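You operate a simulated robot arm through the tools that you are given. There is no shell and no other tool.

The job below is to be done with a simulated two-armed robot. You get a single attempt, and the scene is never put back.

## Task
Fetch the pressure transmitter and stand it on the low shelf of the red cart. Pick up the stub shaft with the largest size on its label from the top of the blue cart with one hand, pass it to the other hand and put it on the third shelf from the bottom of the grey rack. Put the white blanking plug on the top of the pump-a water shelf. Stack the 32 mm stub flange from the top of the black table on top of the 50 mm stub flange. Put the socket wrench from the top of the red cart on the top of the blue table. Press the reset button three times. Do these in any order. Set down upright: pressure transmitter, stub shaft, white blanking plug.

Only the result counts: the job must be done as asked and must still hold three seconds after the hand-in. Knocking over, shifting, dropping, spilling or breaking anything else fails it.

## Robot
Two 7-joint arms with two-finger parallel grippers on one trunk, on a base that drives. Base frame: it is fixed to the floor where the robot stands at the start and does not move with it; the origin is under the middle of the robot, x ahead of it, y to its left, z up. Lengths are in mm, angles in rad, forces in N, time in s.
The left shoulder is at the start at [60, 189, 1153], the right one opposite. With the tool pointing down near the work surface each hand reaches from about 100 to 660 mm from the robot's upright axis, wherever it stands, measured 20 degrees to its own side. Places, roughly: low shelf of the red cart [500, -1100, 200]; pressure transmitter [2500, -2000, 750]; reset button [1100, 300, 900]; socket wrench [250, -1000, 1000]; stub flange [-3750, -1500, 750]; stub shaft [2250, -2500, 750]; third shelf of the grey rack [4600, -1600, 1000]; top of the blue table [-3300, -1000, 800]; top of the pump-a water shelf (13x14 cm) [880, -3180, 480]; white blanking plug (3x3x6 cm) [1200, -3100, 900]. Payload 3.43 kg a hand.
The tool frame of a hand sits at the grasp point between the pads (the TCP): z along the fingers, y along the line on which they close. The tips reach 30 mm beyond it. Largest opening 94 mm; finger width 28, thickness 10; the body of the gripper, 50 by 96 mm, starts 55 mm behind the TCP.
Orientation is told as [roll, pitch, yaw] about the base's x, y, z axes, in that order, counted from this pose: with the fingers straight down and closing along the base's y, the tool's x points along the base's -x, its y along +y and its z along -z.

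## Interface
- The arms move only by the tool send_rows. It takes "left_series", "right_series" or both (then of equal length, played together; a hand with none holds still); each is a list of rows, each a list of 7 numbers: the shift along the tool's x, y, z in units of 40 mm (1.0 is 40 mm), then the turn, a rotation vector about the tool's x, y, z in units of 6 degrees (1.0 is 6 degrees), then the opening, from 0 (shut) to 1 (fully open). In form: [[x, y, z, ax, ay, az, grip], ...]. A call has 1 to 20 rows; each row shifts and turns the commanded pose from where the row before left it, along the tool's axes as they then stand. A call with a number of a shift or a turn outside -1 to 1 is refused whole. A row lasts 0.2 s, in which the tool goes at most 50 mm and 0.15 rad; a call with a longer step from one row to the next is refused whole, and so is a gripper value outside its range. A pose out of reach is approached as far as the arm can. The call stops where the force on the tool passes 40 N (or 10 N more than at its start, if that is more) or the arm is blocked; 0.2 s more then pass. The fingers move at their own pace (about 153 mm/s each) and stop on an object; they squeeze with about 41 N. The grip force told is the motor's: it shows also when the fingers shut on nothing. Time passes only in rows, and 0.2 s behind the last, so rows that do not move let the fingers close. It gives the time, the measured TCP pose, the force on the tool (base axes), the opening and the grip force at its end, in the units of the frame above (readings bear some noise), with the torque about the TCP (base axes, N m) and any sound that the robot's microphone picked up.
- Cameras (640 x 400 px; columns grow to the right, rows downward): "scene" is now at [20.9, -1.7, 1706.3]; the picture's right is [-0.01, -1.00, 0.00], its down [-0.73, 0.01, -0.68] and it looks along [0.68, -0.01, -0.73] (base axes); focal length 267 px, centre (320, 200). "left" rides on the left gripper at [76, -14, -102] in its tool frame; the picture's right is [0.18, 0.98, 0.00], its down [-0.75, 0.14, -0.64] and it looks along [-0.63, 0.12, 0.77] (tool axes); focal length 243 px, centre (320, 200). "right" rides on the right gripper at [76, 14, -102] in its tool frame; the picture's right is [-0.18, 0.98, 0.00], its down [-0.75, -0.14, -0.64] and it looks along [-0.63, -0.12, 0.77] (tool axes); focal length 243 px, centre (320, 200). There is no depth. A picture from a camera that has moved, and an enlarged one, comes with that camera's place and axes in the base frame and with its lens.
- get_image(camera): a new picture of that camera. No time passes.
- move_column(by): slides the trunk up (or, below 0, down) by that many mm; the arms and the scene camera ride with it, the base frame stays. It gives what a move gives, with no picture.
- base_move(legs): drives the robot by 1 to 6 legs, each [ahead, left, turn to the left] in mm, mm and rad, along the robot's own axes; the way and the turn of a leg run together, so that a leg with both is an arc; at most 1500 mm and 3.142 rad a leg. The arms and the cameras ride along, it lands a little off, and it stops where it bumps. It gives what a move gives.
- head_to(pan, tilt): turns the head with the scene camera to pan (to the left, within 1.501 rad either way) and tilt (down, from -0.506 to 1.204), counted from straight ahead of the robot. It gives what a move gives.
- enlarge(camera, box): a new picture of the part [left, top, right, bottom] of that camera's present view, enlarged. No time passes.
- sign_off(): hands the job in; it is judged then, once.

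Nothing tells you exact positions but the pictures and the camera data. Unless the task says otherwise, let go and move clear before handing in.

The tools are called as a command line: name --argument value ..., lists and objects as JSON in quotes. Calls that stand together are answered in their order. send_rows: Moves the arms, as the interface text tells. Its arguments: {"type":"object","properties":{"left_series":{"type":"array"},"right_series":{"type":"array"}},"required":[]} The other tools are called the same way: move_column (by) slides the trunk up or down; base_move (legs) drives the base; head_to (pan, tilt) turns the head that bears the scene camera; get_image (camera) takes a picture; enlarge (camera, box) takes an enlarged picture of a part of a camera's view; sign_off () hands the job in.

At the start:

```text
time: 0.0
left_eef_pos: [388.2, 139.9, 1148.6]
left_ee_rot: [-0.001, 0.0, 0.001]
left_wrist_force: [0.6, 0.3, -0.1]
left_wrist_torque: [-0.01, 0.03, 0.03]
left_opening: 94.4
left_grip_force: 0.0
right_eef_pos: [322.9, -132.7, 1078.5]
right_ee_rot: [-0.001, 0.0, 0.0]
right_wrist_force: [-1.1, -1.4, -0.1]
right_wrist_torque: [-0.03, -0.01, -0.01]
right_opening: 93.6
right_grip_force: 0.1
trunk travel left (down, up): [-825.0, 165.0]
robot x, y, heading: [2.7, 1.0, -0.002]
head pan, tilt: [-0.016, 0.82]
```

scene: 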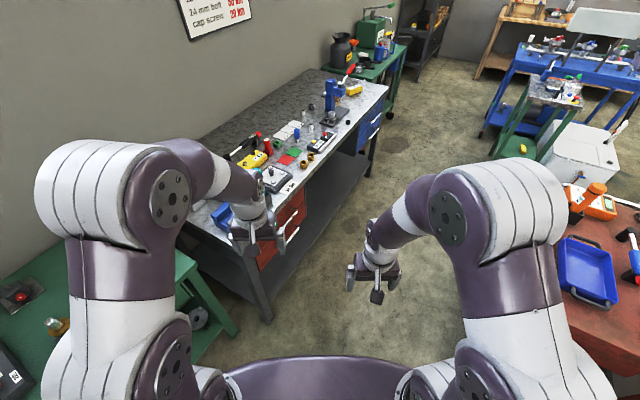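
right: 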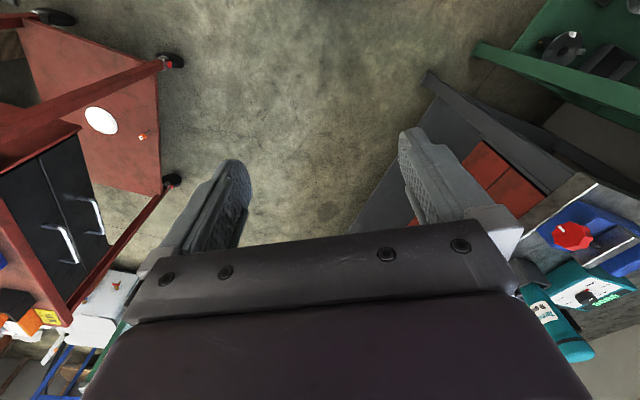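
left: 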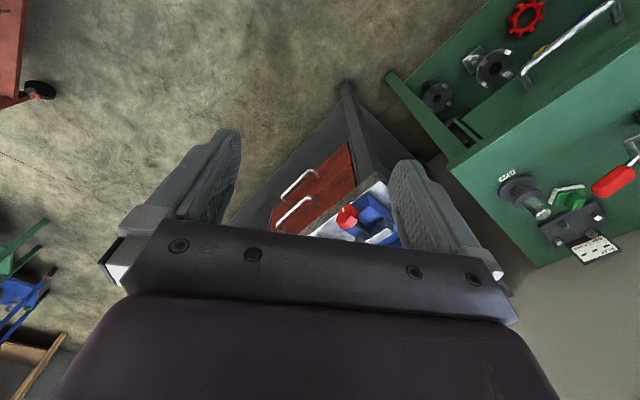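

I see a workshop with a workbench ahead-left, a red cart on the right, and blue and green furniture further off. I'll look around with the head first before moving anything.

head_to --pan 0.0 --tilt 0.4

get_image --camera "scene"

head_to --pan -0.8 --tilt 0.4

get_image --camera "scene"

head_to --pan -1.5 --tilt 0.6

get_image --camera "scene"

head_to --pan 1.0 --tilt 0.6

get_image --camera "scene"

```text
time: 0.9
left_eef_pos: [388.5, 139.7, 1147.8]
left_ee_rot: [0.0, -0.001, 0.001]
left_wrist_force: [-0.3, -0.1, -0.5]
left_wrist_torque: [0.01, -0.03, 0.03]
left_opening: 94.0
left_grip_force: 0.1
right_eef_pos: [323.3, -133.6, 1077.9]
right_ee_rot: [-0.002, 0.0, -0.001]
right_wrist_force: [-0.2, -1.1, 0.5]
right_wrist_torque: [0.01, 0.02, 0.01]
right_opening: 93.7
right_grip_force: 0.0
trunk travel left (down, up): [-825.0, 165.0]
robot x, y, heading: [0.7, -1.8, 0.004]
head pan, tilt: [0.0, 0.4]
```

```text
taken
camera scene: at [33.8, -0.5, 1742.9], right [0.0, -1.0, 0.0], down [-0.39, 0.0, -0.92], along [0.92, 0.0, -0.39], focal length 267 px, centre (320, 200)
```

scene: 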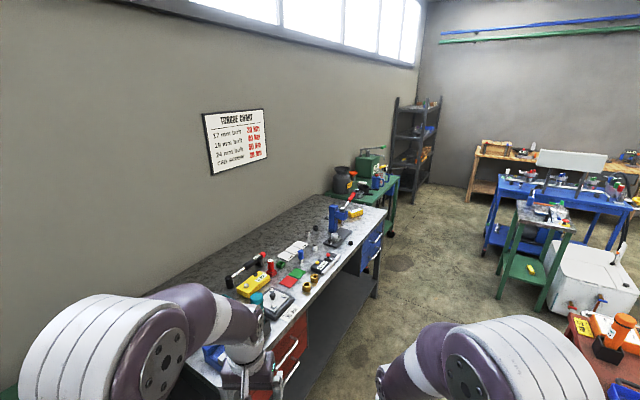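

```text
time: 2.0
left_eef_pos: [388.3, 140.2, 1147.5]
left_ee_rot: [-0.001, 0.0, 0.0]
left_wrist_force: [1.1, 0.3, 0.1]
left_wrist_torque: [-0.02, -0.01, 0.04]
left_opening: 94.1
left_grip_force: 0.1
right_eef_pos: [323.9, -133.1, 1077.4]
right_ee_rot: [0.0, 0.0, -0.001]
right_wrist_force: [0.8, 0.6, -0.1]
right_wrist_torque: [-0.02, 0.03, -0.02]
right_opening: 94.1
right_grip_force: 0.0
trunk travel left (down, up): [-825.0, 165.0]
robot x, y, heading: [-5.1, -3.3, 0.001]
head pan, tilt: [-0.799, 0.4]
```

```text
taken
camera scene: at [5.9, -66.8, 1743.0], right [-0.72, -0.7, 0.0], down [-0.27, 0.28, -0.92], along [0.64, -0.66, -0.39], focal length 267 px, centre (320, 200)
```

scene: 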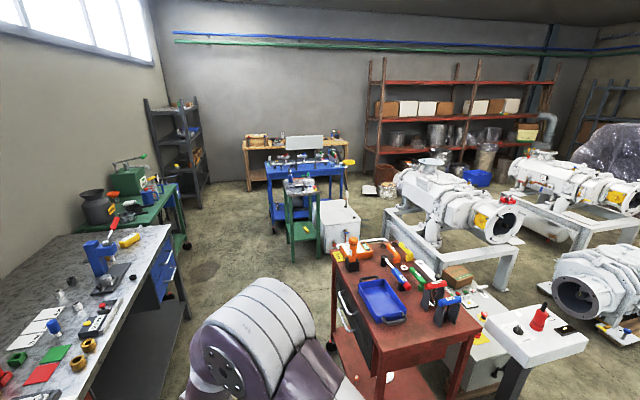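

```text
time: 3.1
left_eef_pos: [387.3, 139.9, 1147.2]
left_ee_rot: [0.002, 0.0, 0.0]
left_wrist_force: [-0.6, 0.3, 0.0]
left_wrist_torque: [-0.01, 0.01, 0.01]
left_opening: 94.4
left_grip_force: 0.0
right_eef_pos: [322.6, -132.0, 1078.4]
right_ee_rot: [0.002, 0.001, -0.001]
right_wrist_force: [0.3, -0.5, -0.4]
right_wrist_torque: [0.03, 0.0, 0.01]
right_opening: 93.9
right_grip_force: 0.1
trunk travel left (down, up): [-825.0, 165.0]
robot x, y, heading: [-1.9, 0.1, 0.001]
head pan, tilt: [-1.499, 0.6]
```

```text
taken
camera scene: at [-52.4, -88.7, 1724.8], right [-1.0, -0.07, 0.0], down [-0.04, 0.56, -0.83], along [0.06, -0.82, -0.56], focal length 267 px, centre (320, 200)
```

scene: 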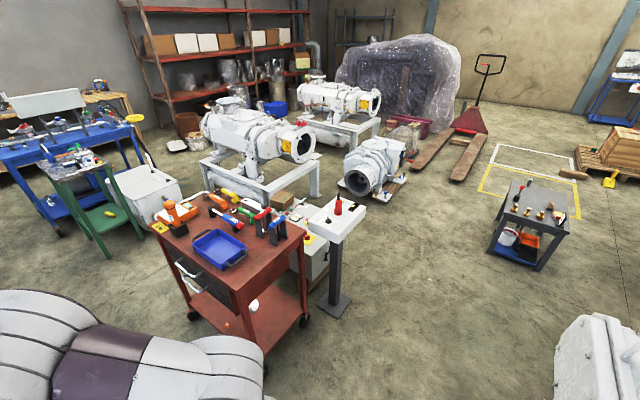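

```text
time: 5.3
left_eef_pos: [389.8, 139.9, 1148.1]
left_ee_rot: [-0.001, 0.001, 0.0]
left_wrist_force: [0.6, -0.1, -0.6]
left_wrist_torque: [0.0, -0.03, -0.03]
left_opening: 94.2
left_grip_force: 0.1
right_eef_pos: [322.5, -131.6, 1078.0]
right_ee_rot: [-0.002, 0.0, 0.0]
right_wrist_force: [-0.4, -0.1, 0.3]
right_wrist_torque: [-0.01, 0.01, 0.03]
right_opening: 93.8
right_grip_force: 0.1
trunk travel left (down, up): [-825.0, 165.0]
robot x, y, heading: [-0.2, -0.5, -0.003]
head pan, tilt: [1.0, 0.6]
```

```text
taken
camera scene: at [-11.0, 73.9, 1724.8], right [0.84, -0.54, 0.0], down [-0.31, -0.48, -0.83], along [0.45, 0.69, -0.56], focal length 267 px, centre (320, 200)
```

scene: 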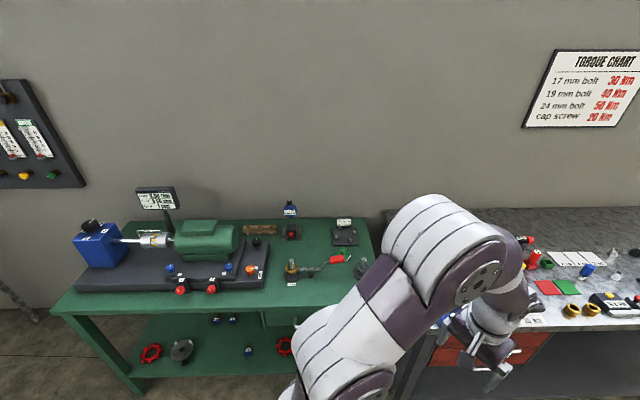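

The room layout is clear: bench ahead-left, red cart to the right, blue table/green cart beyond. I'll zoom in on the bench and the red cart.

head_to --pan 0.2 --tilt 0.7

enlarge --camera "scene" --box '[200, 40, 440, 190]'

enlarge --camera "scene" --box '[200, 140, 360, 240]'

head_to --pan -1.3 --tilt 0.6

enlarge --camera "scene" --box '[140, 150, 400, 312]'

enlarge --camera "scene" --box '[0, 60, 220, 198]'

```text
time: 6.5
left_eef_pos: [388.8, 140.0, 1147.2]
left_ee_rot: [-0.001, 0.0, 0.001]
left_wrist_force: [-0.4, -0.2, 1.2]
left_wrist_torque: [-0.01, 0.03, 0.04]
left_opening: 93.8
left_grip_force: 0.0
right_eef_pos: [322.9, -132.0, 1077.0]
right_ee_rot: [-0.002, 0.002, 0.001]
right_wrist_force: [-0.4, -0.4, -0.3]
right_wrist_torque: [0.01, -0.01, 0.01]
right_opening: 94.0
right_grip_force: 0.0
trunk travel left (down, up): [-825.0, 165.0]
robot x, y, heading: [1.1, 3.4, -0.003]
head pan, tilt: [0.201, 0.7]
```

```text
2.67 times, centred on (320, 115) of scene
camera zoom: at [24.4, 16.5, 1716.2], right [0.2, -0.98, 0.0], down [-0.63, -0.13, -0.76], along [0.75, 0.15, -0.64], focal length 713 px, centre (320, 427)
```

zoom: 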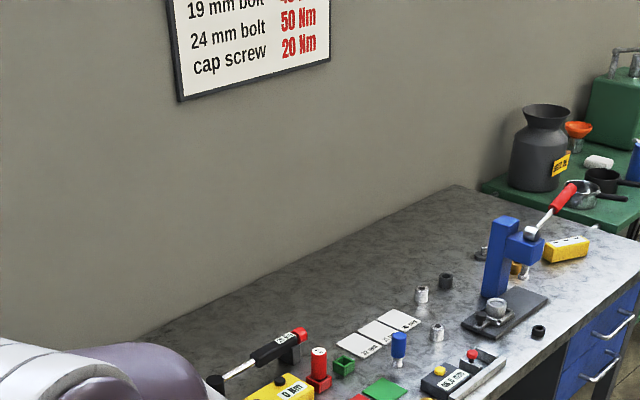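

```text
4.00 times, centred on (280, 190) of scene
camera zoom: at [24.4, 16.5, 1716.2], right [0.2, -0.98, 0.0], down [-0.63, -0.13, -0.76], along [0.75, 0.15, -0.64], focal length 1070 px, centre (480, 240)
```

zoom: 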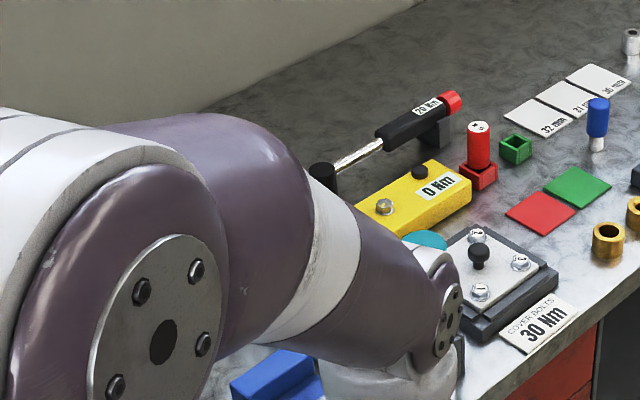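

```text
time: 8.1
left_eef_pos: [388.4, 139.9, 1148.4]
left_ee_rot: [-0.001, 0.001, 0.0]
left_wrist_force: [-0.1, 0.2, -0.6]
left_wrist_torque: [0.0, 0.03, 0.01]
left_opening: 93.7
left_grip_force: 0.0
right_eef_pos: [322.7, -132.1, 1078.0]
right_ee_rot: [0.0, -0.001, -0.001]
right_wrist_force: [-0.8, -0.6, 1.3]
right_wrist_torque: [0.0, 0.0, 0.03]
right_opening: 94.0
right_grip_force: 0.1
trunk travel left (down, up): [-825.0, 165.0]
robot x, y, heading: [1.6, 2.0, 0.001]
head pan, tilt: [-1.3, 0.6]
```

```text
2.46 times, centred on (270, 231) of scene
camera zoom: at [-35.1, -85.7, 1724.8], right [-0.96, -0.27, 0.0], down [-0.15, 0.54, -0.83], along [0.22, -0.79, -0.56], focal length 658 px, centre (443, 124)
```

zoom: 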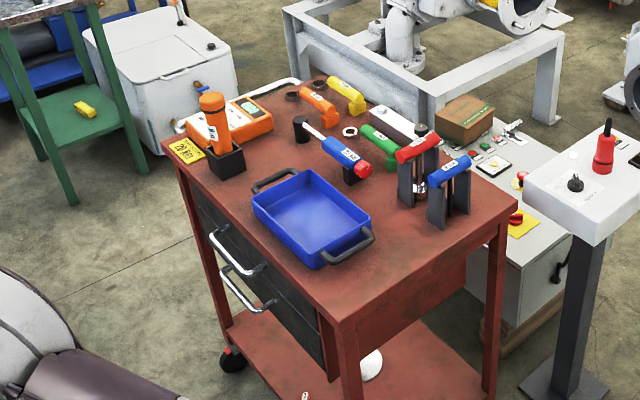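

```text
2.90 times, centred on (110, 129) of scene
camera zoom: at [-35.1, -85.7, 1724.8], right [-0.96, -0.27, 0.0], down [-0.15, 0.54, -0.83], along [0.22, -0.79, -0.56], focal length 775 px, centre (929, 406)
```

zoom: 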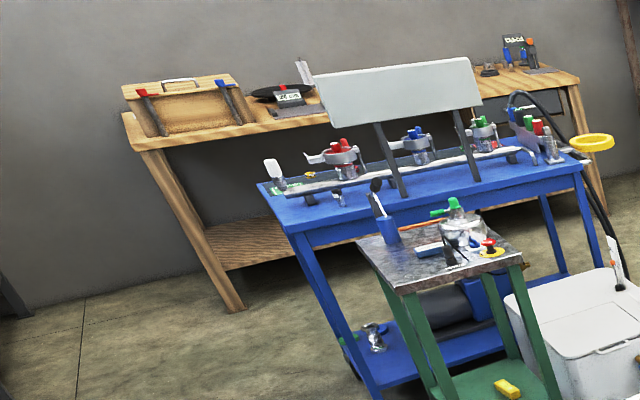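

The bench, red cart with tools, blue cart and grey rack are located. I'll zoom further to identify the reset button and the socket wrench.

enlarge --camera "scene" --box '[200, 170, 340, 260]'

enlarge --camera "scene" --box '[240, 180, 330, 236]'

head_to --pan 0.25 --tilt 0.6

enlarge --camera "scene" --box '[240, 190, 320, 240]'

enlarge --camera "scene" --box '[300, 170, 380, 220]'

enlarge --camera "scene" --box '[340, 110, 420, 160]'

```text
4.44 times, centred on (270, 215) of scene
camera zoom: at [-35.1, -85.7, 1724.8], right [-0.96, -0.27, 0.0], down [-0.15, 0.54, -0.83], along [0.22, -0.79, -0.56], focal length 1188 px, centre (542, 133)
```

zoom: 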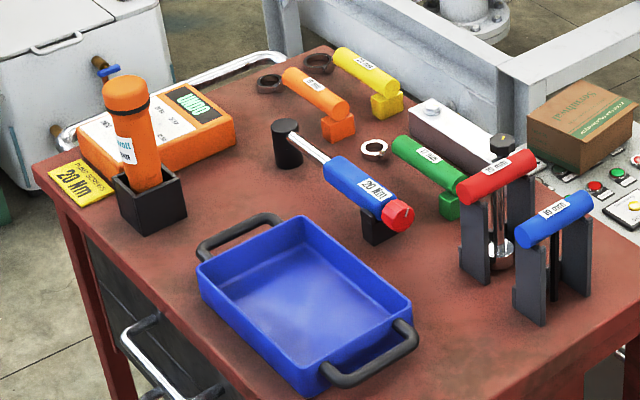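

```text
7.11 times, centred on (285, 208) of scene
camera zoom: at [-35.1, -85.7, 1724.8], right [-0.96, -0.27, 0.0], down [-0.15, 0.54, -0.83], along [0.22, -0.79, -0.56], focal length 1901 px, centre (569, 143)
```

zoom: 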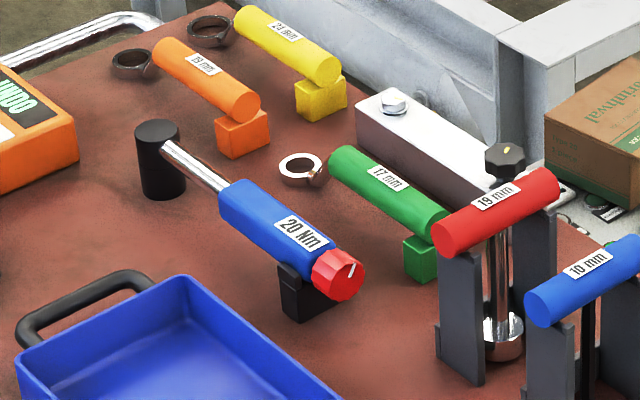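

```text
time: 9.7
left_eef_pos: [388.8, 140.0, 1148.8]
left_ee_rot: [0.001, -0.001, 0.0]
left_wrist_force: [-0.7, -0.1, -0.2]
left_wrist_torque: [0.02, 0.01, 0.0]
left_opening: 94.1
left_grip_force: 0.0
right_eef_pos: [322.7, -132.8, 1077.5]
right_ee_rot: [0.0, 0.0, 0.0]
right_wrist_force: [0.0, 0.8, -1.1]
right_wrist_torque: [-0.05, -0.02, 0.01]
right_opening: 94.1
right_grip_force: 0.0
trunk travel left (down, up): [-825.0, 165.0]
robot x, y, heading: [2.3, 3.5, 0.003]
head pan, tilt: [0.25, 0.6]
```

```text
8.00 times, centred on (280, 215) of scene
camera zoom: at [26.9, 21.3, 1724.8], right [0.25, -0.97, 0.0], down [-0.55, -0.14, -0.83], along [0.8, 0.2, -0.56], focal length 2139 px, centre (640, 80)
```

zoom: 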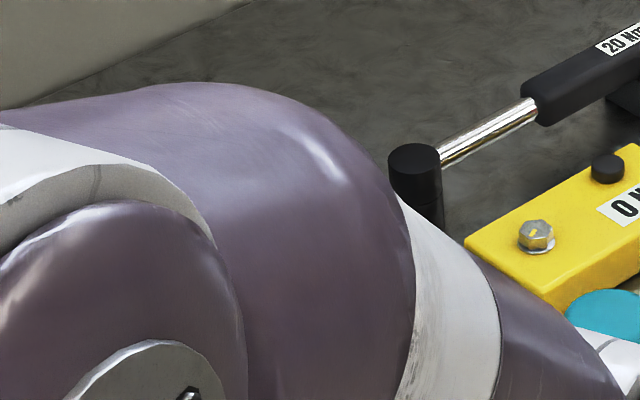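

```text
8.00 times, centred on (340, 195) of scene
camera zoom: at [26.9, 21.3, 1724.8], right [0.25, -0.97, 0.0], down [-0.55, -0.14, -0.83], along [0.8, 0.2, -0.56], focal length 2139 px, centre (160, 240)
```

zoom: 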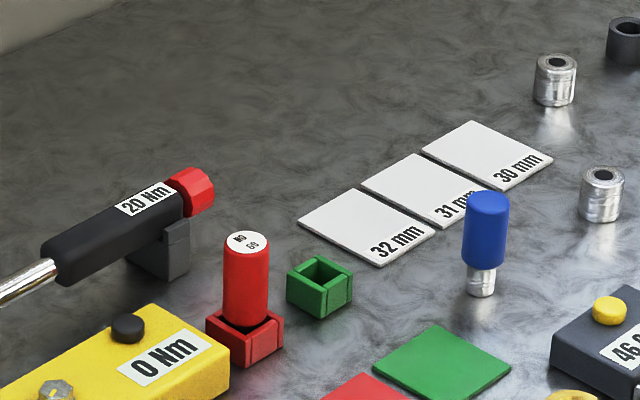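

```text
8.00 times, centred on (380, 135) of scene
camera zoom: at [26.9, 21.3, 1724.8], right [0.25, -0.97, 0.0], down [-0.55, -0.14, -0.83], along [0.8, 0.2, -0.56], focal length 2139 px, centre (-160, 720)
```

zoom: 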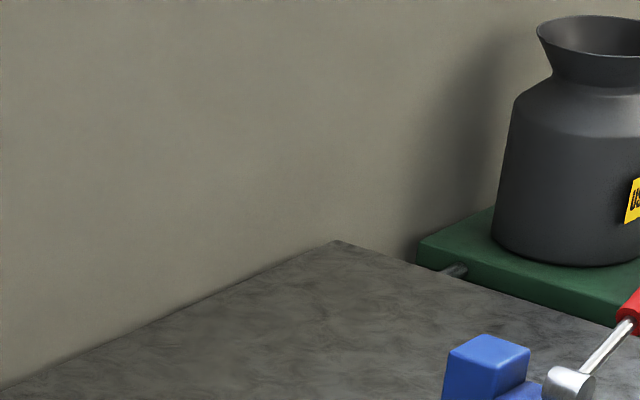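

The reset button is the black button on the yellow "0 Nm" tester, at about (1101, 311, 900). The red 19 mm T-handle, at about (274, -1022), matches the given socket wrench place. Next I'll look down at my own footprint and the bench's underside.

head_to --pan 0.0 --tilt 1.204

get_image --camera "scene"

head_to --pan -0.9 --tilt 1.1

get_image --camera "scene"

head_to --pan 0.4 --tilt 0.7

get_image --camera "scene"

```text
time: 10.7
left_eef_pos: [388.2, 139.9, 1147.0]
left_ee_rot: [-0.001, 0.001, 0.0]
left_wrist_force: [0.1, 0.9, 0.1]
left_wrist_torque: [0.0, -0.01, 0.0]
left_opening: 94.2
left_grip_force: 0.0
right_eef_pos: [323.3, -132.6, 1078.5]
right_ee_rot: [0.001, 0.0, 0.001]
right_wrist_force: [0.2, 0.4, 0.3]
right_wrist_torque: [0.04, 0.04, -0.04]
right_opening: 94.1
right_grip_force: 0.0
trunk travel left (down, up): [-825.0, 165.0]
robot x, y, heading: [2.8, -1.7, 0.0]
head pan, tilt: [0.0, 1.201]
```

```text
taken
camera scene: at [-2.8, -0.5, 1680.2], right [0.0, -1.0, 0.0], down [-0.93, 0.0, -0.36], along [0.36, 0.0, -0.93], focal length 267 px, centre (320, 200)
```

scene: 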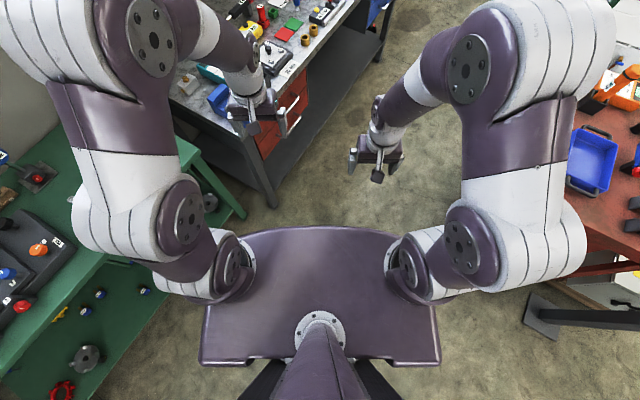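

```text
time: 11.9
left_eef_pos: [388.1, 139.9, 1147.8]
left_ee_rot: [0.001, 0.0, 0.001]
left_wrist_force: [-0.2, 0.1, 0.3]
left_wrist_torque: [-0.01, 0.02, -0.03]
left_opening: 94.1
left_grip_force: 0.0
right_eef_pos: [322.9, -132.8, 1078.8]
right_ee_rot: [0.0, 0.001, -0.001]
right_wrist_force: [-0.1, -0.3, 0.8]
right_wrist_torque: [-0.02, 0.0, -0.01]
right_opening: 93.7
right_grip_force: 0.0
trunk travel left (down, up): [-825.0, 165.0]
robot x, y, heading: [-2.2, -5.1, 0.001]
head pan, tilt: [-0.901, 1.1]
```

```text
taken
camera scene: at [-19.5, -49.9, 1686.2], right [-0.78, -0.62, 0.0], down [-0.55, 0.7, -0.45], along [0.28, -0.36, -0.89], focal length 267 px, centre (320, 200)
```

scene: 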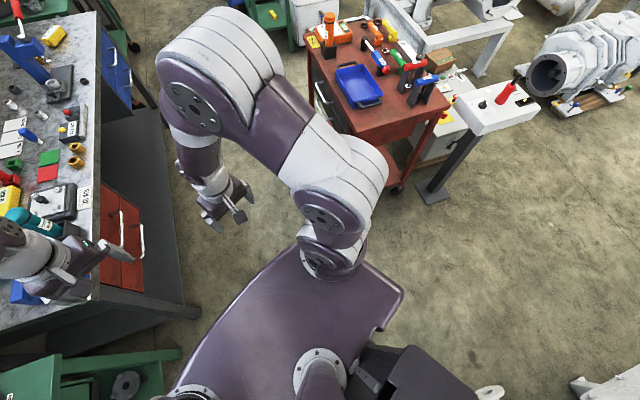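

```text
time: 13.4
left_eef_pos: [388.5, 139.8, 1147.9]
left_ee_rot: [-0.001, -0.001, 0.0]
left_wrist_force: [0.1, 0.1, 0.0]
left_wrist_torque: [-0.01, 0.0, 0.01]
left_opening: 94.2
left_grip_force: 0.1
right_eef_pos: [321.5, -132.7, 1077.4]
right_ee_rot: [0.001, 0.0, 0.0]
right_wrist_force: [-0.4, 0.4, 0.2]
right_wrist_torque: [0.0, 0.01, 0.0]
right_opening: 94.0
right_grip_force: 0.1
trunk travel left (down, up): [-825.0, 165.0]
robot x, y, heading: [0.5, -1.0, 0.002]
head pan, tilt: [0.4, 0.7]
```

```text
taken
camera scene: at [19.5, 32.5, 1716.1], right [0.39, -0.92, 0.0], down [-0.59, -0.25, -0.76], along [0.7, 0.3, -0.64], focal length 267 px, centre (320, 200)
```

scene: 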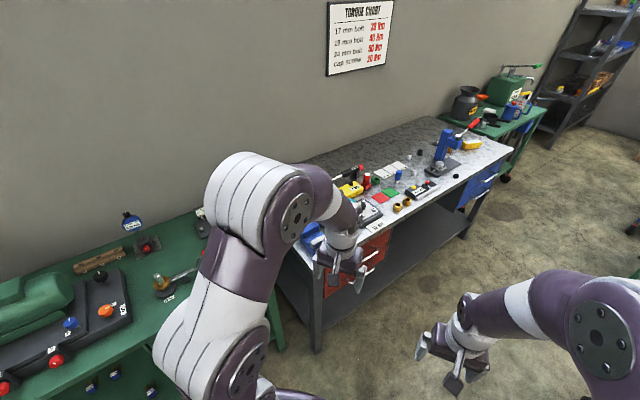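

The shoulder plate hides the base from directly above. I'll look sideways-down to judge the base's footprint before driving close to furniture.

head_to --pan -1.5 --tilt 1.2

get_image --camera "scene"

head_to --pan 1.5 --tilt 1.2

get_image --camera "scene"

```text
time: 15.2
left_eef_pos: [388.3, 139.5, 1147.9]
left_ee_rot: [0.0, 0.0, 0.001]
left_wrist_force: [0.1, -0.3, 0.0]
left_wrist_torque: [0.0, -0.04, -0.04]
left_opening: 93.9
left_grip_force: 0.1
right_eef_pos: [322.7, -132.6, 1078.0]
right_ee_rot: [0.001, 0.001, 0.001]
right_wrist_force: [0.3, -0.1, 0.6]
right_wrist_torque: [0.03, -0.03, -0.01]
right_opening: 93.9
right_grip_force: 0.1
trunk travel left (down, up): [-825.0, 165.0]
robot x, y, heading: [-1.6, -1.7, 0.001]
head pan, tilt: [-1.499, 1.201]
```

```text
taken
camera scene: at [-54.7, -56.3, 1680.2], right [-1.0, -0.07, 0.0], down [-0.07, 0.93, -0.36], along [0.03, -0.36, -0.93], focal length 267 px, centre (320, 200)
```

scene: 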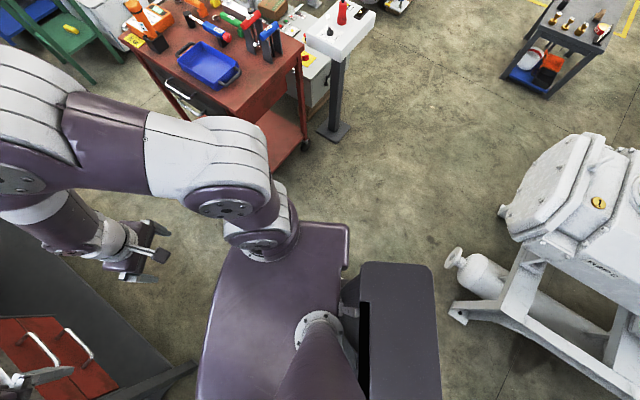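

```text
time: 17.9
left_eef_pos: [388.3, 140.3, 1147.9]
left_ee_rot: [-0.001, -0.002, -0.001]
left_wrist_force: [0.3, -0.4, -0.4]
left_wrist_torque: [0.0, 0.0, 0.0]
left_opening: 94.1
left_grip_force: 0.0
right_eef_pos: [322.8, -132.8, 1078.4]
right_ee_rot: [0.0, 0.001, 0.0]
right_wrist_force: [0.2, 0.0, -0.5]
right_wrist_torque: [0.0, -0.02, -0.02]
right_opening: 93.9
right_grip_force: 0.0
trunk travel left (down, up): [-825.0, 165.0]
robot x, y, heading: [-1.8, 1.8, -0.003]
head pan, tilt: [1.499, 1.201]
```

```text
taken
camera scene: at [-54.8, 55.3, 1680.2], right [1.0, -0.07, 0.0], down [-0.07, -0.93, -0.36], along [0.03, 0.36, -0.93], focal length 267 px, centre (320, 200)
```

scene: 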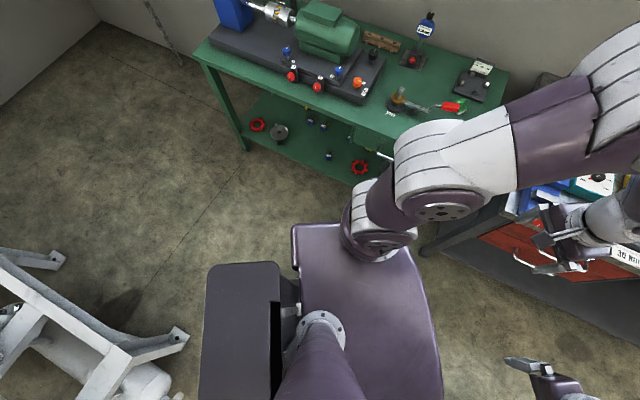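

The base is still hidden by the plate. I'll tilt the right wrist camera back toward the robot to see the base's extent.

send_rows --right_series '[[-1, 0, 0, 0, 1, 0, 1], [-1, 0, 0, 0, 1, 0, 1], [-1, 0, 0, 0, 1, 0, 1], [-1, 0, 0, 0, 1, 0, 1], [0, 0, 0, 0, 1, 0, 1], [0, 0, 0, 0, 1, 0, 1], [0, 0, 0, 0, 1, 0, 1], [0, 0, 0, 0, 1, 0, 1], [0, 0, 0, 0, 1, 0, 1]]'

get_image --camera "right"

```text
time: 19.9
left_eef_pos: [389.5, 138.7, 1147.9]
left_ee_rot: [-0.001, 0.0, 0.0]
left_wrist_force: [-0.4, -0.1, -0.5]
left_wrist_torque: [-0.03, 0.0, 0.02]
left_opening: 93.9
left_grip_force: 0.1
right_eef_pos: [242.9, -154.0, 941.7]
right_ee_rot: [0.001, 0.943, -0.001]
right_wrist_force: [0.2, -0.4, -0.2]
right_wrist_torque: [0.02, -0.03, 0.02]
right_opening: 94.3
right_grip_force: 0.1
right hand out of reach, approached as far as the arm can: row 3, 4, 5, 6, 7, 8, 9
trunk travel left (down, up): [-825.0, 165.0]
robot x, y, heading: [1.5, 0.2, -0.0]
head pan, tilt: [1.499, 1.201]
```

```text
taken
camera right: at [280.8, -139.8, 1064.0], right [0.11, 0.98, -0.15], down [0.96, -0.14, -0.23], along [-0.25, -0.12, -0.96], focal length 243 px, centre (320, 200)
```

right: 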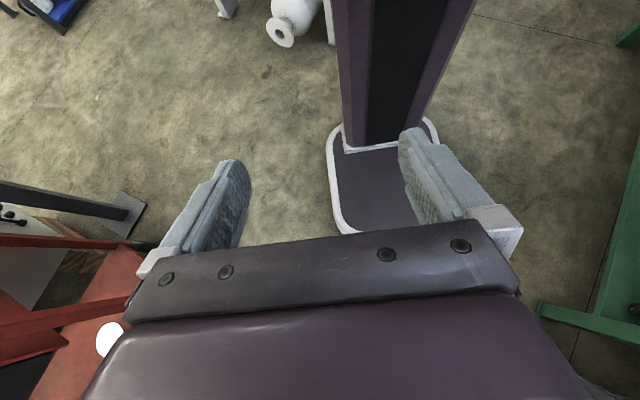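

The base is about 400 mm wide and extends roughly 190 mm ahead, so I can drive fairly close to furniture. I'll restore the right wrist, then turn to face the bench, which runs at about -28° to the x axis, and slide along it.

send_rows --right_series '[[0, 0, 0, 0, -1, 0, 1], [0, 0, 0, 0, -1, 0, 1], [0, 0, 0, 0, -1, 0, 1], [0, 0, 0, 0, -1, 0, 1], [0, 0, 0, 0, -1, 0, 1], [0, 0, 0, 0, -1, 0, 1], [0, 0, 0, 0, -1, 0, 1], [0, 0, 0, 0, -1, 0, 1], [0, 0, 0, 0, -1, 0, 1]]'

base_move --legs '[[0, 0, 1.08], [0, -1000, 0]]'

head_to --pan 0.2 --tilt 0.9

get_image --camera "scene"

get_image --camera "left"

```text
time: 21.9
left_eef_pos: [387.9, 139.5, 1147.1]
left_ee_rot: [-0.001, -0.001, 0.001]
left_wrist_force: [0.0, 0.4, 0.2]
left_wrist_torque: [0.02, 0.0, -0.03]
left_opening: 94.0
left_grip_force: 0.0
right_eef_pos: [244.8, -153.6, 942.0]
right_ee_rot: [-0.001, -0.011, -0.001]
right_wrist_force: [21.1, 1.0, -6.8]
right_wrist_torque: [-0.09, 2.18, -0.1]
right_opening: 93.8
right_grip_force: 0.1
trunk travel left (down, up): [-825.0, 165.0]
robot x, y, heading: [-1.1, -2.3, 0.002]
head pan, tilt: [1.499, 1.201]
```

```text
time: 22.9
left_eef_pos: [379.1, 164.9, 1147.9]
left_ee_rot: [0.001, -0.001, 0.063]
left_wrist_force: [0.1, 0.0, 0.0]
left_wrist_torque: [0.03, -0.02, 0.01]
left_opening: 93.6
left_grip_force: 0.1
right_eef_pos: [255.6, -138.9, 942.2]
right_ee_rot: [0.0, -0.008, 0.062]
right_wrist_force: [0.4, -0.1, -2.4]
right_wrist_torque: [0.01, -0.03, -0.02]
right_opening: 94.1
right_grip_force: 0.3
trunk travel left (down, up): [-825.0, 165.0]
robot x, y, heading: [1.3, -1.1, 0.065]
head pan, tilt: [1.499, 1.201]
stopped in leg 1: the force on the tool passed its limit at 42 N (the readings are from after the stop); the commanded pose is now the measured one
```

```text
time: 24.3
left_eef_pos: [378.8, 165.2, 1147.4]
left_ee_rot: [0.0, -0.001, 0.063]
left_wrist_force: [-0.8, -0.9, -0.5]
left_wrist_torque: [-0.02, 0.0, 0.0]
left_opening: 94.0
left_grip_force: 0.2
right_eef_pos: [255.4, -137.2, 943.2]
right_ee_rot: [0.0, -0.008, 0.061]
right_wrist_force: [3.5, -0.8, -3.9]
right_wrist_torque: [0.15, -0.04, 0.12]
right_opening: 93.9
right_grip_force: 0.1
trunk travel left (down, up): [-825.0, 165.0]
robot x, y, heading: [-1.1, 1.9, 0.061]
head pan, tilt: [0.201, 0.901]
```

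```text
taken
camera scene: at [14.2, 15.4, 1700.0], right [0.26, -0.97, 0.0], down [-0.76, -0.2, -0.62], along [0.6, 0.16, -0.78], focal length 267 px, centre (320, 200)
```

scene: 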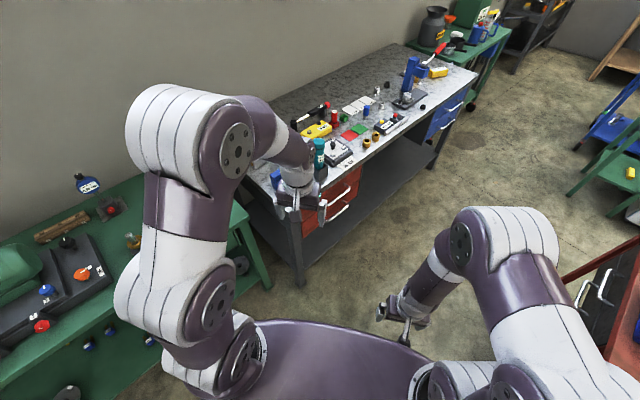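

```text
taken
camera left: at [304.4, 145.0, 1250.8], right [-0.25, 0.97, 0.0], down [0.74, 0.19, 0.64], along [0.62, 0.16, -0.77], focal length 243 px, centre (320, 200)
```

left: 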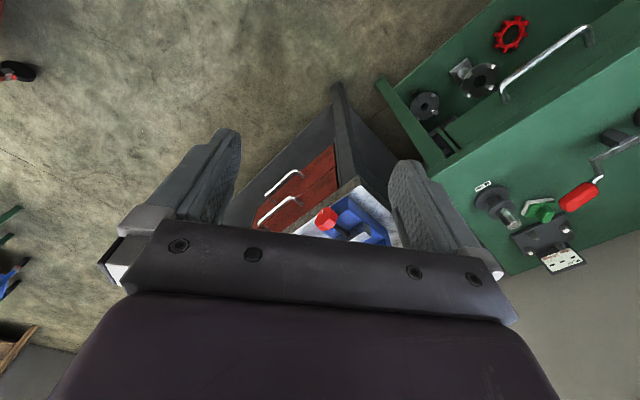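

The right hand was rubbing against my own trunk plate, which caused the stop. I'll move it forward and up before turning again.

send_rows --right_series '[[-1, 0, 0, 0, 0, 0, 1], [-1, 0, 0, 0, 0, 0, 1], [-1, 0, -1, 0, 0, 0, 1], [0, 0, -1, 0, 0, 0, 1], [0, 0, -1, 0, 0, 0, 1]]'

base_move --legs '[[0, 0, 1.02], [0, -1000, 0]]'

get_image --camera "scene"

get_image --camera "left"

```text
refused: row 3 steps farther than a row can; nothing moved
```

```text
time: 32.1
left_eef_pos: [935.9, -69.0, 1146.6]
left_ee_rot: [-0.001, 0.0, 1.06]
left_wrist_force: [-0.2, -0.3, -0.7]
left_wrist_torque: [0.01, -0.02, 0.03]
left_opening: 94.1
left_grip_force: 0.0
right_eef_pos: [1124.5, -335.8, 942.3]
right_ee_rot: [0.001, -0.008, 1.059]
right_wrist_force: [1.8, 3.2, -4.3]
right_wrist_torque: [-0.07, 0.05, 0.01]
right_opening: 94.0
right_grip_force: 0.0
trunk travel left (down, up): [-825.0, 165.0]
robot x, y, heading: [868.6, -481.4, 1.061]
head pan, tilt: [0.201, 0.901]
```

```text
taken
camera scene: at [864.0, -456.9, 1700.0], right [0.95, -0.31, 0.0], down [-0.24, -0.75, -0.62], along [0.19, 0.59, -0.78], focal length 267 px, centre (320, 200)
```

scene: 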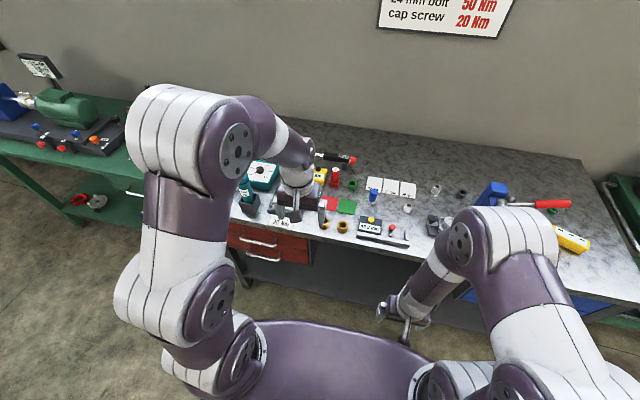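

```text
taken
camera left: at [912.9, -142.1, 1250.7], right [-0.95, 0.32, 0.0], down [0.25, 0.73, 0.64], along [0.21, 0.61, -0.77], focal length 243 px, centre (320, 200)
```

left: 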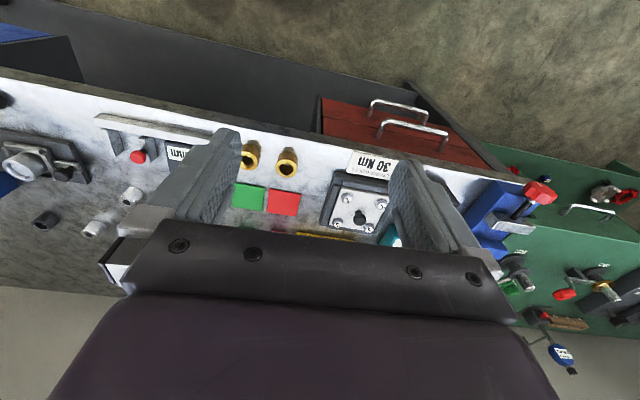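

The drive went well and I face the bench now. I'll lift the right hand clear and slide the left hand left so I can see the tester from both cameras.

send_rows --right_series '[[-1, 0, 0, 0, 0, 0, 1], [-1, 0, 0, 0, 0, 0, 1], [-1, 0, 0, 0, 0, 0, 1], [0, 0, -1, 0, 0, 0, 1], [0, 0, -1, 0, 0, 0, 1], [0, 0, -1, 0, 0, 0, 1]]' --left_series '[[0, 1, 0, 0, 0, 0, 0], [0, 1, 0, 0, 0, 0, 0], [0, 1, 0, 0, 0, 0, 0], [0, 1, 0, 0, 0, 0, 0], [0, 0, 0, 0, 0, 0, 0], [0, 0, 0, 0, 0, 0, 0]]'

head_to --pan 0.0 --tilt 0.8

get_image --camera "scene"

get_image --camera "left"

get_image --camera "right"

```text
time: 33.5
left_eef_pos: [798.2, 11.3, 1145.7]
left_ee_rot: [-0.001, -0.001, 1.059]
left_wrist_force: [-0.3, -0.6, 0.7]
left_wrist_torque: [-0.01, -0.01, 0.01]
left_opening: 0.0
left_grip_force: 32.7
right_eef_pos: [1182.9, -232.2, 1064.8]
right_ee_rot: [0.0, -0.008, 1.06]
right_wrist_force: [0.3, -0.1, -0.3]
right_wrist_torque: [0.01, 0.01, -0.01]
right_opening: 94.2
right_grip_force: 0.0
trunk travel left (down, up): [-825.0, 165.0]
robot x, y, heading: [869.2, -470.3, 1.061]
head pan, tilt: [0.201, 0.901]
```

```text
time: 34.2
left_eef_pos: [798.1, 11.4, 1145.5]
left_ee_rot: [0.0, 0.0, 1.06]
left_wrist_force: [-0.2, -0.4, 0.2]
left_wrist_torque: [-0.05, -0.01, 0.0]
left_opening: 0.2
left_grip_force: 33.0
right_eef_pos: [1181.2, -230.7, 1064.0]
right_ee_rot: [-0.001, -0.008, 1.059]
right_wrist_force: [1.0, 0.0, 0.3]
right_wrist_torque: [-0.02, 0.0, 0.02]
right_opening: 93.9
right_grip_force: 0.1
trunk travel left (down, up): [-825.0, 165.0]
robot x, y, heading: [868.7, -479.0, 1.057]
head pan, tilt: [0.0, 0.799]
```

```text
taken
camera scene: at [880.3, -458.2, 1707.9], right [0.87, -0.49, 0.0], down [-0.35, -0.63, -0.7], along [0.34, 0.61, -0.72], focal length 267 px, centre (320, 200)
```

scene: 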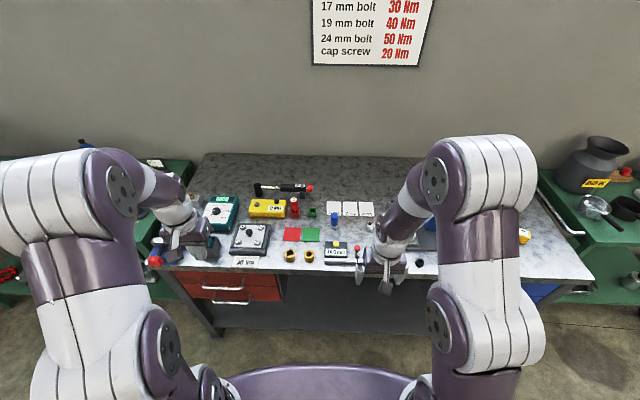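

```text
taken
camera left: at [774.0, -61.5, 1248.4], right [-0.95, 0.32, 0.0], down [0.25, 0.73, 0.64], along [0.21, 0.61, -0.77], focal length 243 px, centre (320, 200)
```

left: 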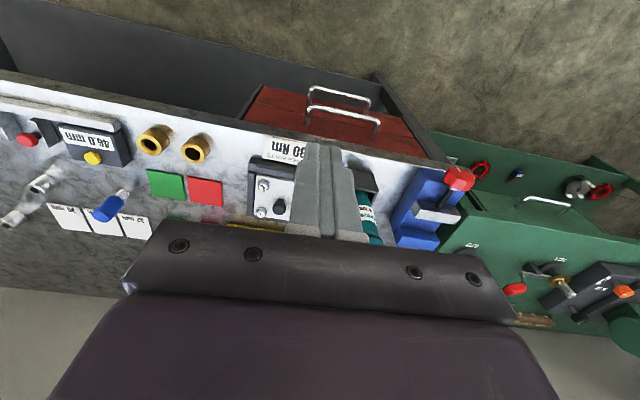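

```text
taken
camera right: at [1131.9, -291.6, 1166.9], right [-0.77, 0.64, 0.0], down [0.49, 0.58, 0.65], along [0.42, 0.5, -0.76], focal length 243 px, centre (320, 200)
```

right: 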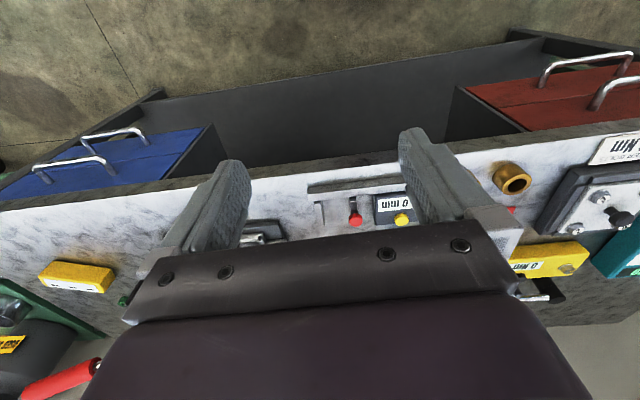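

Now the tester is clearly in view of the head camera. I'll zoom in to triangulate the button.

enlarge --camera "scene" --box '[230, 180, 310, 230]'

enlarge --camera "scene" --box '[200, 180, 360, 280]'

enlarge --camera "right" --box '[480, 140, 640, 320]'

enlarge --camera "left" --box '[40, 100, 360, 300]'

```text
8.00 times, centred on (270, 205) of scene
camera zoom: at [880.3, -458.2, 1707.9], right [0.87, -0.49, 0.0], down [-0.35, -0.63, -0.7], along [0.34, 0.61, -0.72], focal length 2139 px, centre (720, 160)
```

zoom: 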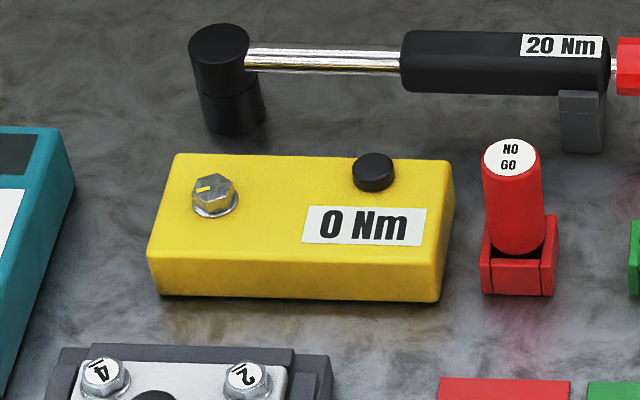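

```text
4.00 times, centred on (280, 230) of scene
camera zoom: at [880.3, -458.2, 1707.9], right [0.87, -0.49, 0.0], down [-0.35, -0.63, -0.7], along [0.34, 0.61, -0.72], focal length 1070 px, centre (480, 80)
```

zoom: 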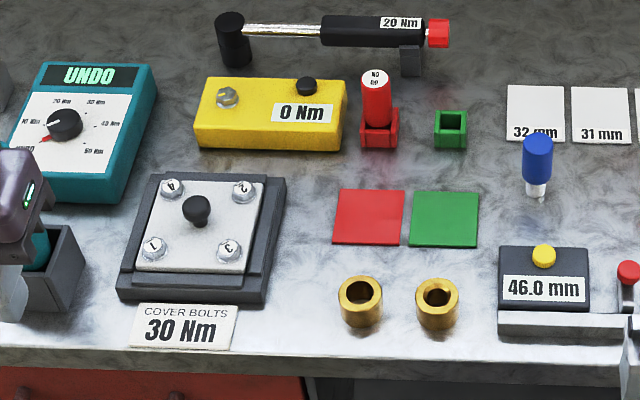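

```text
2.22 times, centred on (560, 230) of right
camera zoom: at [1131.9, -291.6, 1166.9], right [-0.77, 0.64, 0.0], down [0.49, 0.58, 0.65], along [0.42, 0.5, -0.76], focal length 539 px, centre (-213, 133)
```

zoom: 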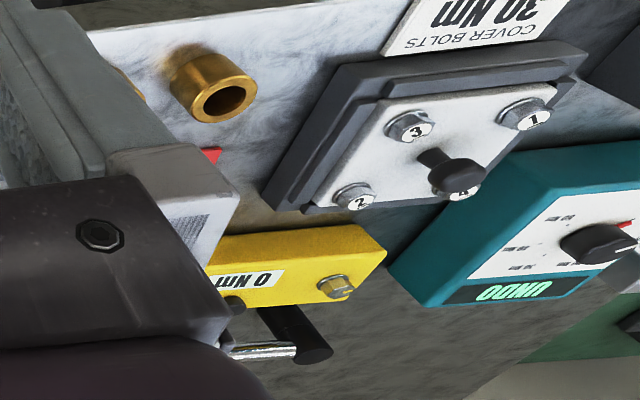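

```text
2.00 times, centred on (200, 200) of left
camera zoom: at [774.0, -61.5, 1248.4], right [-0.95, 0.32, 0.0], down [0.25, 0.73, 0.64], along [0.21, 0.61, -0.77], focal length 485 px, centre (560, 200)
```

zoom: 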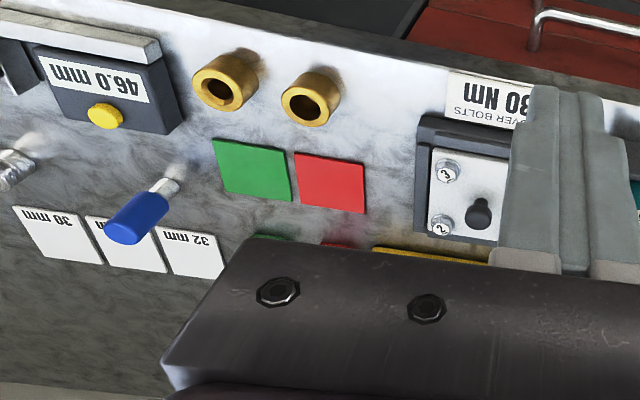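

The button triangulates to about (1103, 311, 901). I'm about 506 mm from the bench edge, so I'll drive 200 mm ahead.

base_move --legs '[[200, 0, 0]]'

get_image --camera "scene"

get_image --camera "left"

```text
time: 35.8
left_eef_pos: [898.8, 188.8, 1145.6]
left_ee_rot: [0.0, -0.003, 1.06]
left_wrist_force: [-0.5, 0.2, -0.2]
left_wrist_torque: [0.02, 0.03, -0.02]
left_opening: 0.0
left_grip_force: 33.1
right_eef_pos: [1282.2, -56.5, 1065.4]
right_ee_rot: [-0.001, -0.011, 1.056]
right_wrist_force: [0.0, 0.4, 0.6]
right_wrist_torque: [0.0, 0.01, -0.01]
right_opening: 94.1
right_grip_force: 0.0
trunk travel left (down, up): [-825.0, 165.0]
robot x, y, heading: [971.3, -298.8, 1.055]
head pan, tilt: [0.0, 0.799]
```

```text
taken
camera scene: at [979.9, -281.8, 1708.0], right [0.87, -0.49, 0.0], down [-0.35, -0.62, -0.7], along [0.34, 0.61, -0.72], focal length 267 px, centre (320, 200)
```

scene: 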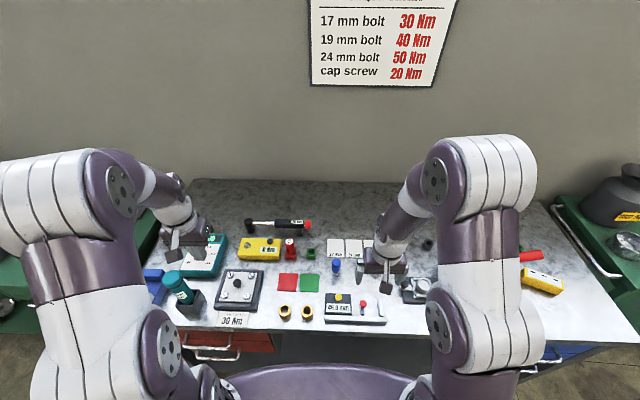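

```text
taken
camera left: at [874.0, 115.4, 1248.8], right [-0.95, 0.32, 0.0], down [0.25, 0.73, 0.64], along [0.21, 0.61, -0.77], focal length 243 px, centre (320, 200)
```

left: 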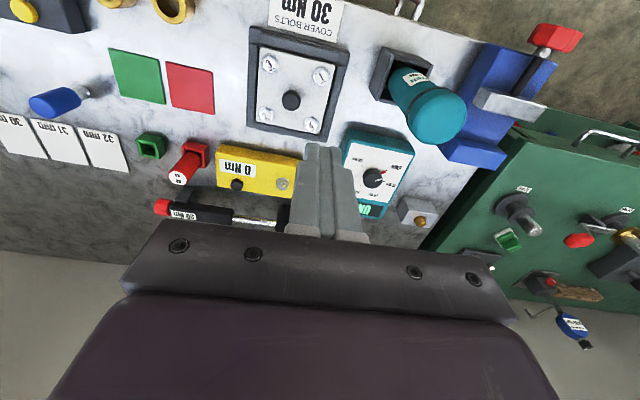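

The wrist camera confirms the button at about (1100, 311). I'll move the closed left fingers above it and lower to a hover.

send_rows --left_series '[[-0.853, -0.482, 0, 0, 0, 0, 0], [-0.853, -0.482, 0, 0, 0, 0, 0], [-0.853, -0.482, 0, 0, 0, 0, 0], [-0.853, -0.482, 0, 0, 0, 0, 0], [-0.853, -0.482, 0, 0, 0, 0, 0], [-0.853, -0.482, 0, 0, 0, 0, 0], [0, 0, 0.9, 0, 0, 0, 0], [0, 0, 0.9, 0, 0, 0, 0], [0, 0, 0.9, 0, 0, 0, 0], [0, 0, 0.9, 0, 0, 0, 0], [0, 0, 0, 0, 0, 0, 0]]'

get_image --camera "left"

enlarge --camera "scene" --box '[200, 200, 320, 275]'

```text
time: 38.2
left_eef_pos: [1073.8, 277.3, 973.0]
left_ee_rot: [0.0, -0.001, 1.059]
left_wrist_force: [0.2, 0.2, -0.2]
left_wrist_torque: [0.01, -0.04, 0.01]
left_opening: 0.1
left_grip_force: 32.9
left hand out of reach, approached as far as the arm can: row 5, 6
right_eef_pos: [1283.0, -54.3, 1065.0]
right_ee_rot: [0.001, -0.009, 1.059]
right_wrist_force: [0.8, 0.9, 0.5]
right_wrist_torque: [0.01, 0.05, 0.03]
right_opening: 94.1
right_grip_force: 0.0
trunk travel left (down, up): [-825.0, 165.0]
robot x, y, heading: [968.9, -298.9, 1.058]
head pan, tilt: [0.0, 0.799]
```

```text
taken
camera left: at [1049.1, 203.4, 1075.3], right [-0.95, 0.32, 0.0], down [0.25, 0.73, 0.64], along [0.21, 0.61, -0.77], focal length 243 px, centre (320, 200)
```

left: 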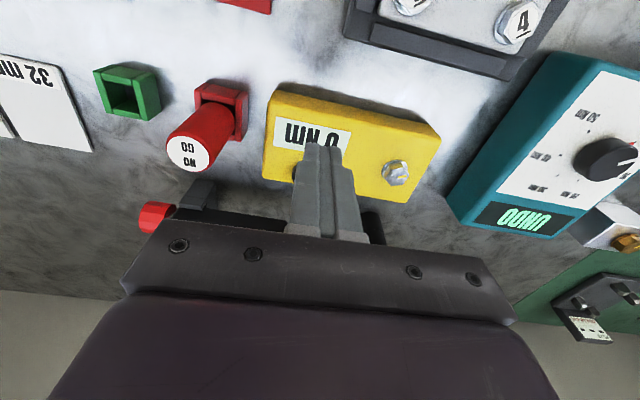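

```text
5.33 times, centred on (260, 238) of scene
camera zoom: at [980.6, -281.2, 1707.9], right [0.87, -0.49, 0.0], down [-0.35, -0.62, -0.7], along [0.34, 0.61, -0.72], focal length 1426 px, centre (640, 0)
```

zoom: 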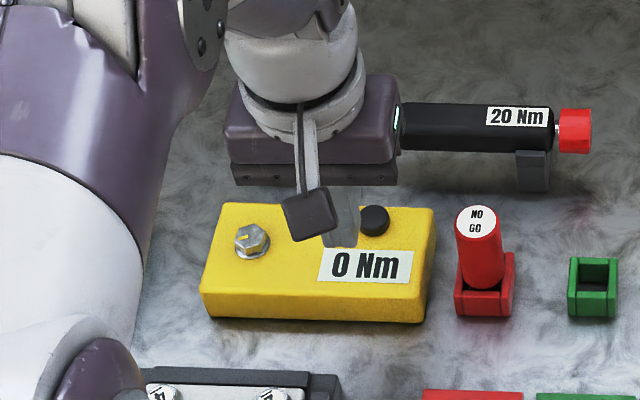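

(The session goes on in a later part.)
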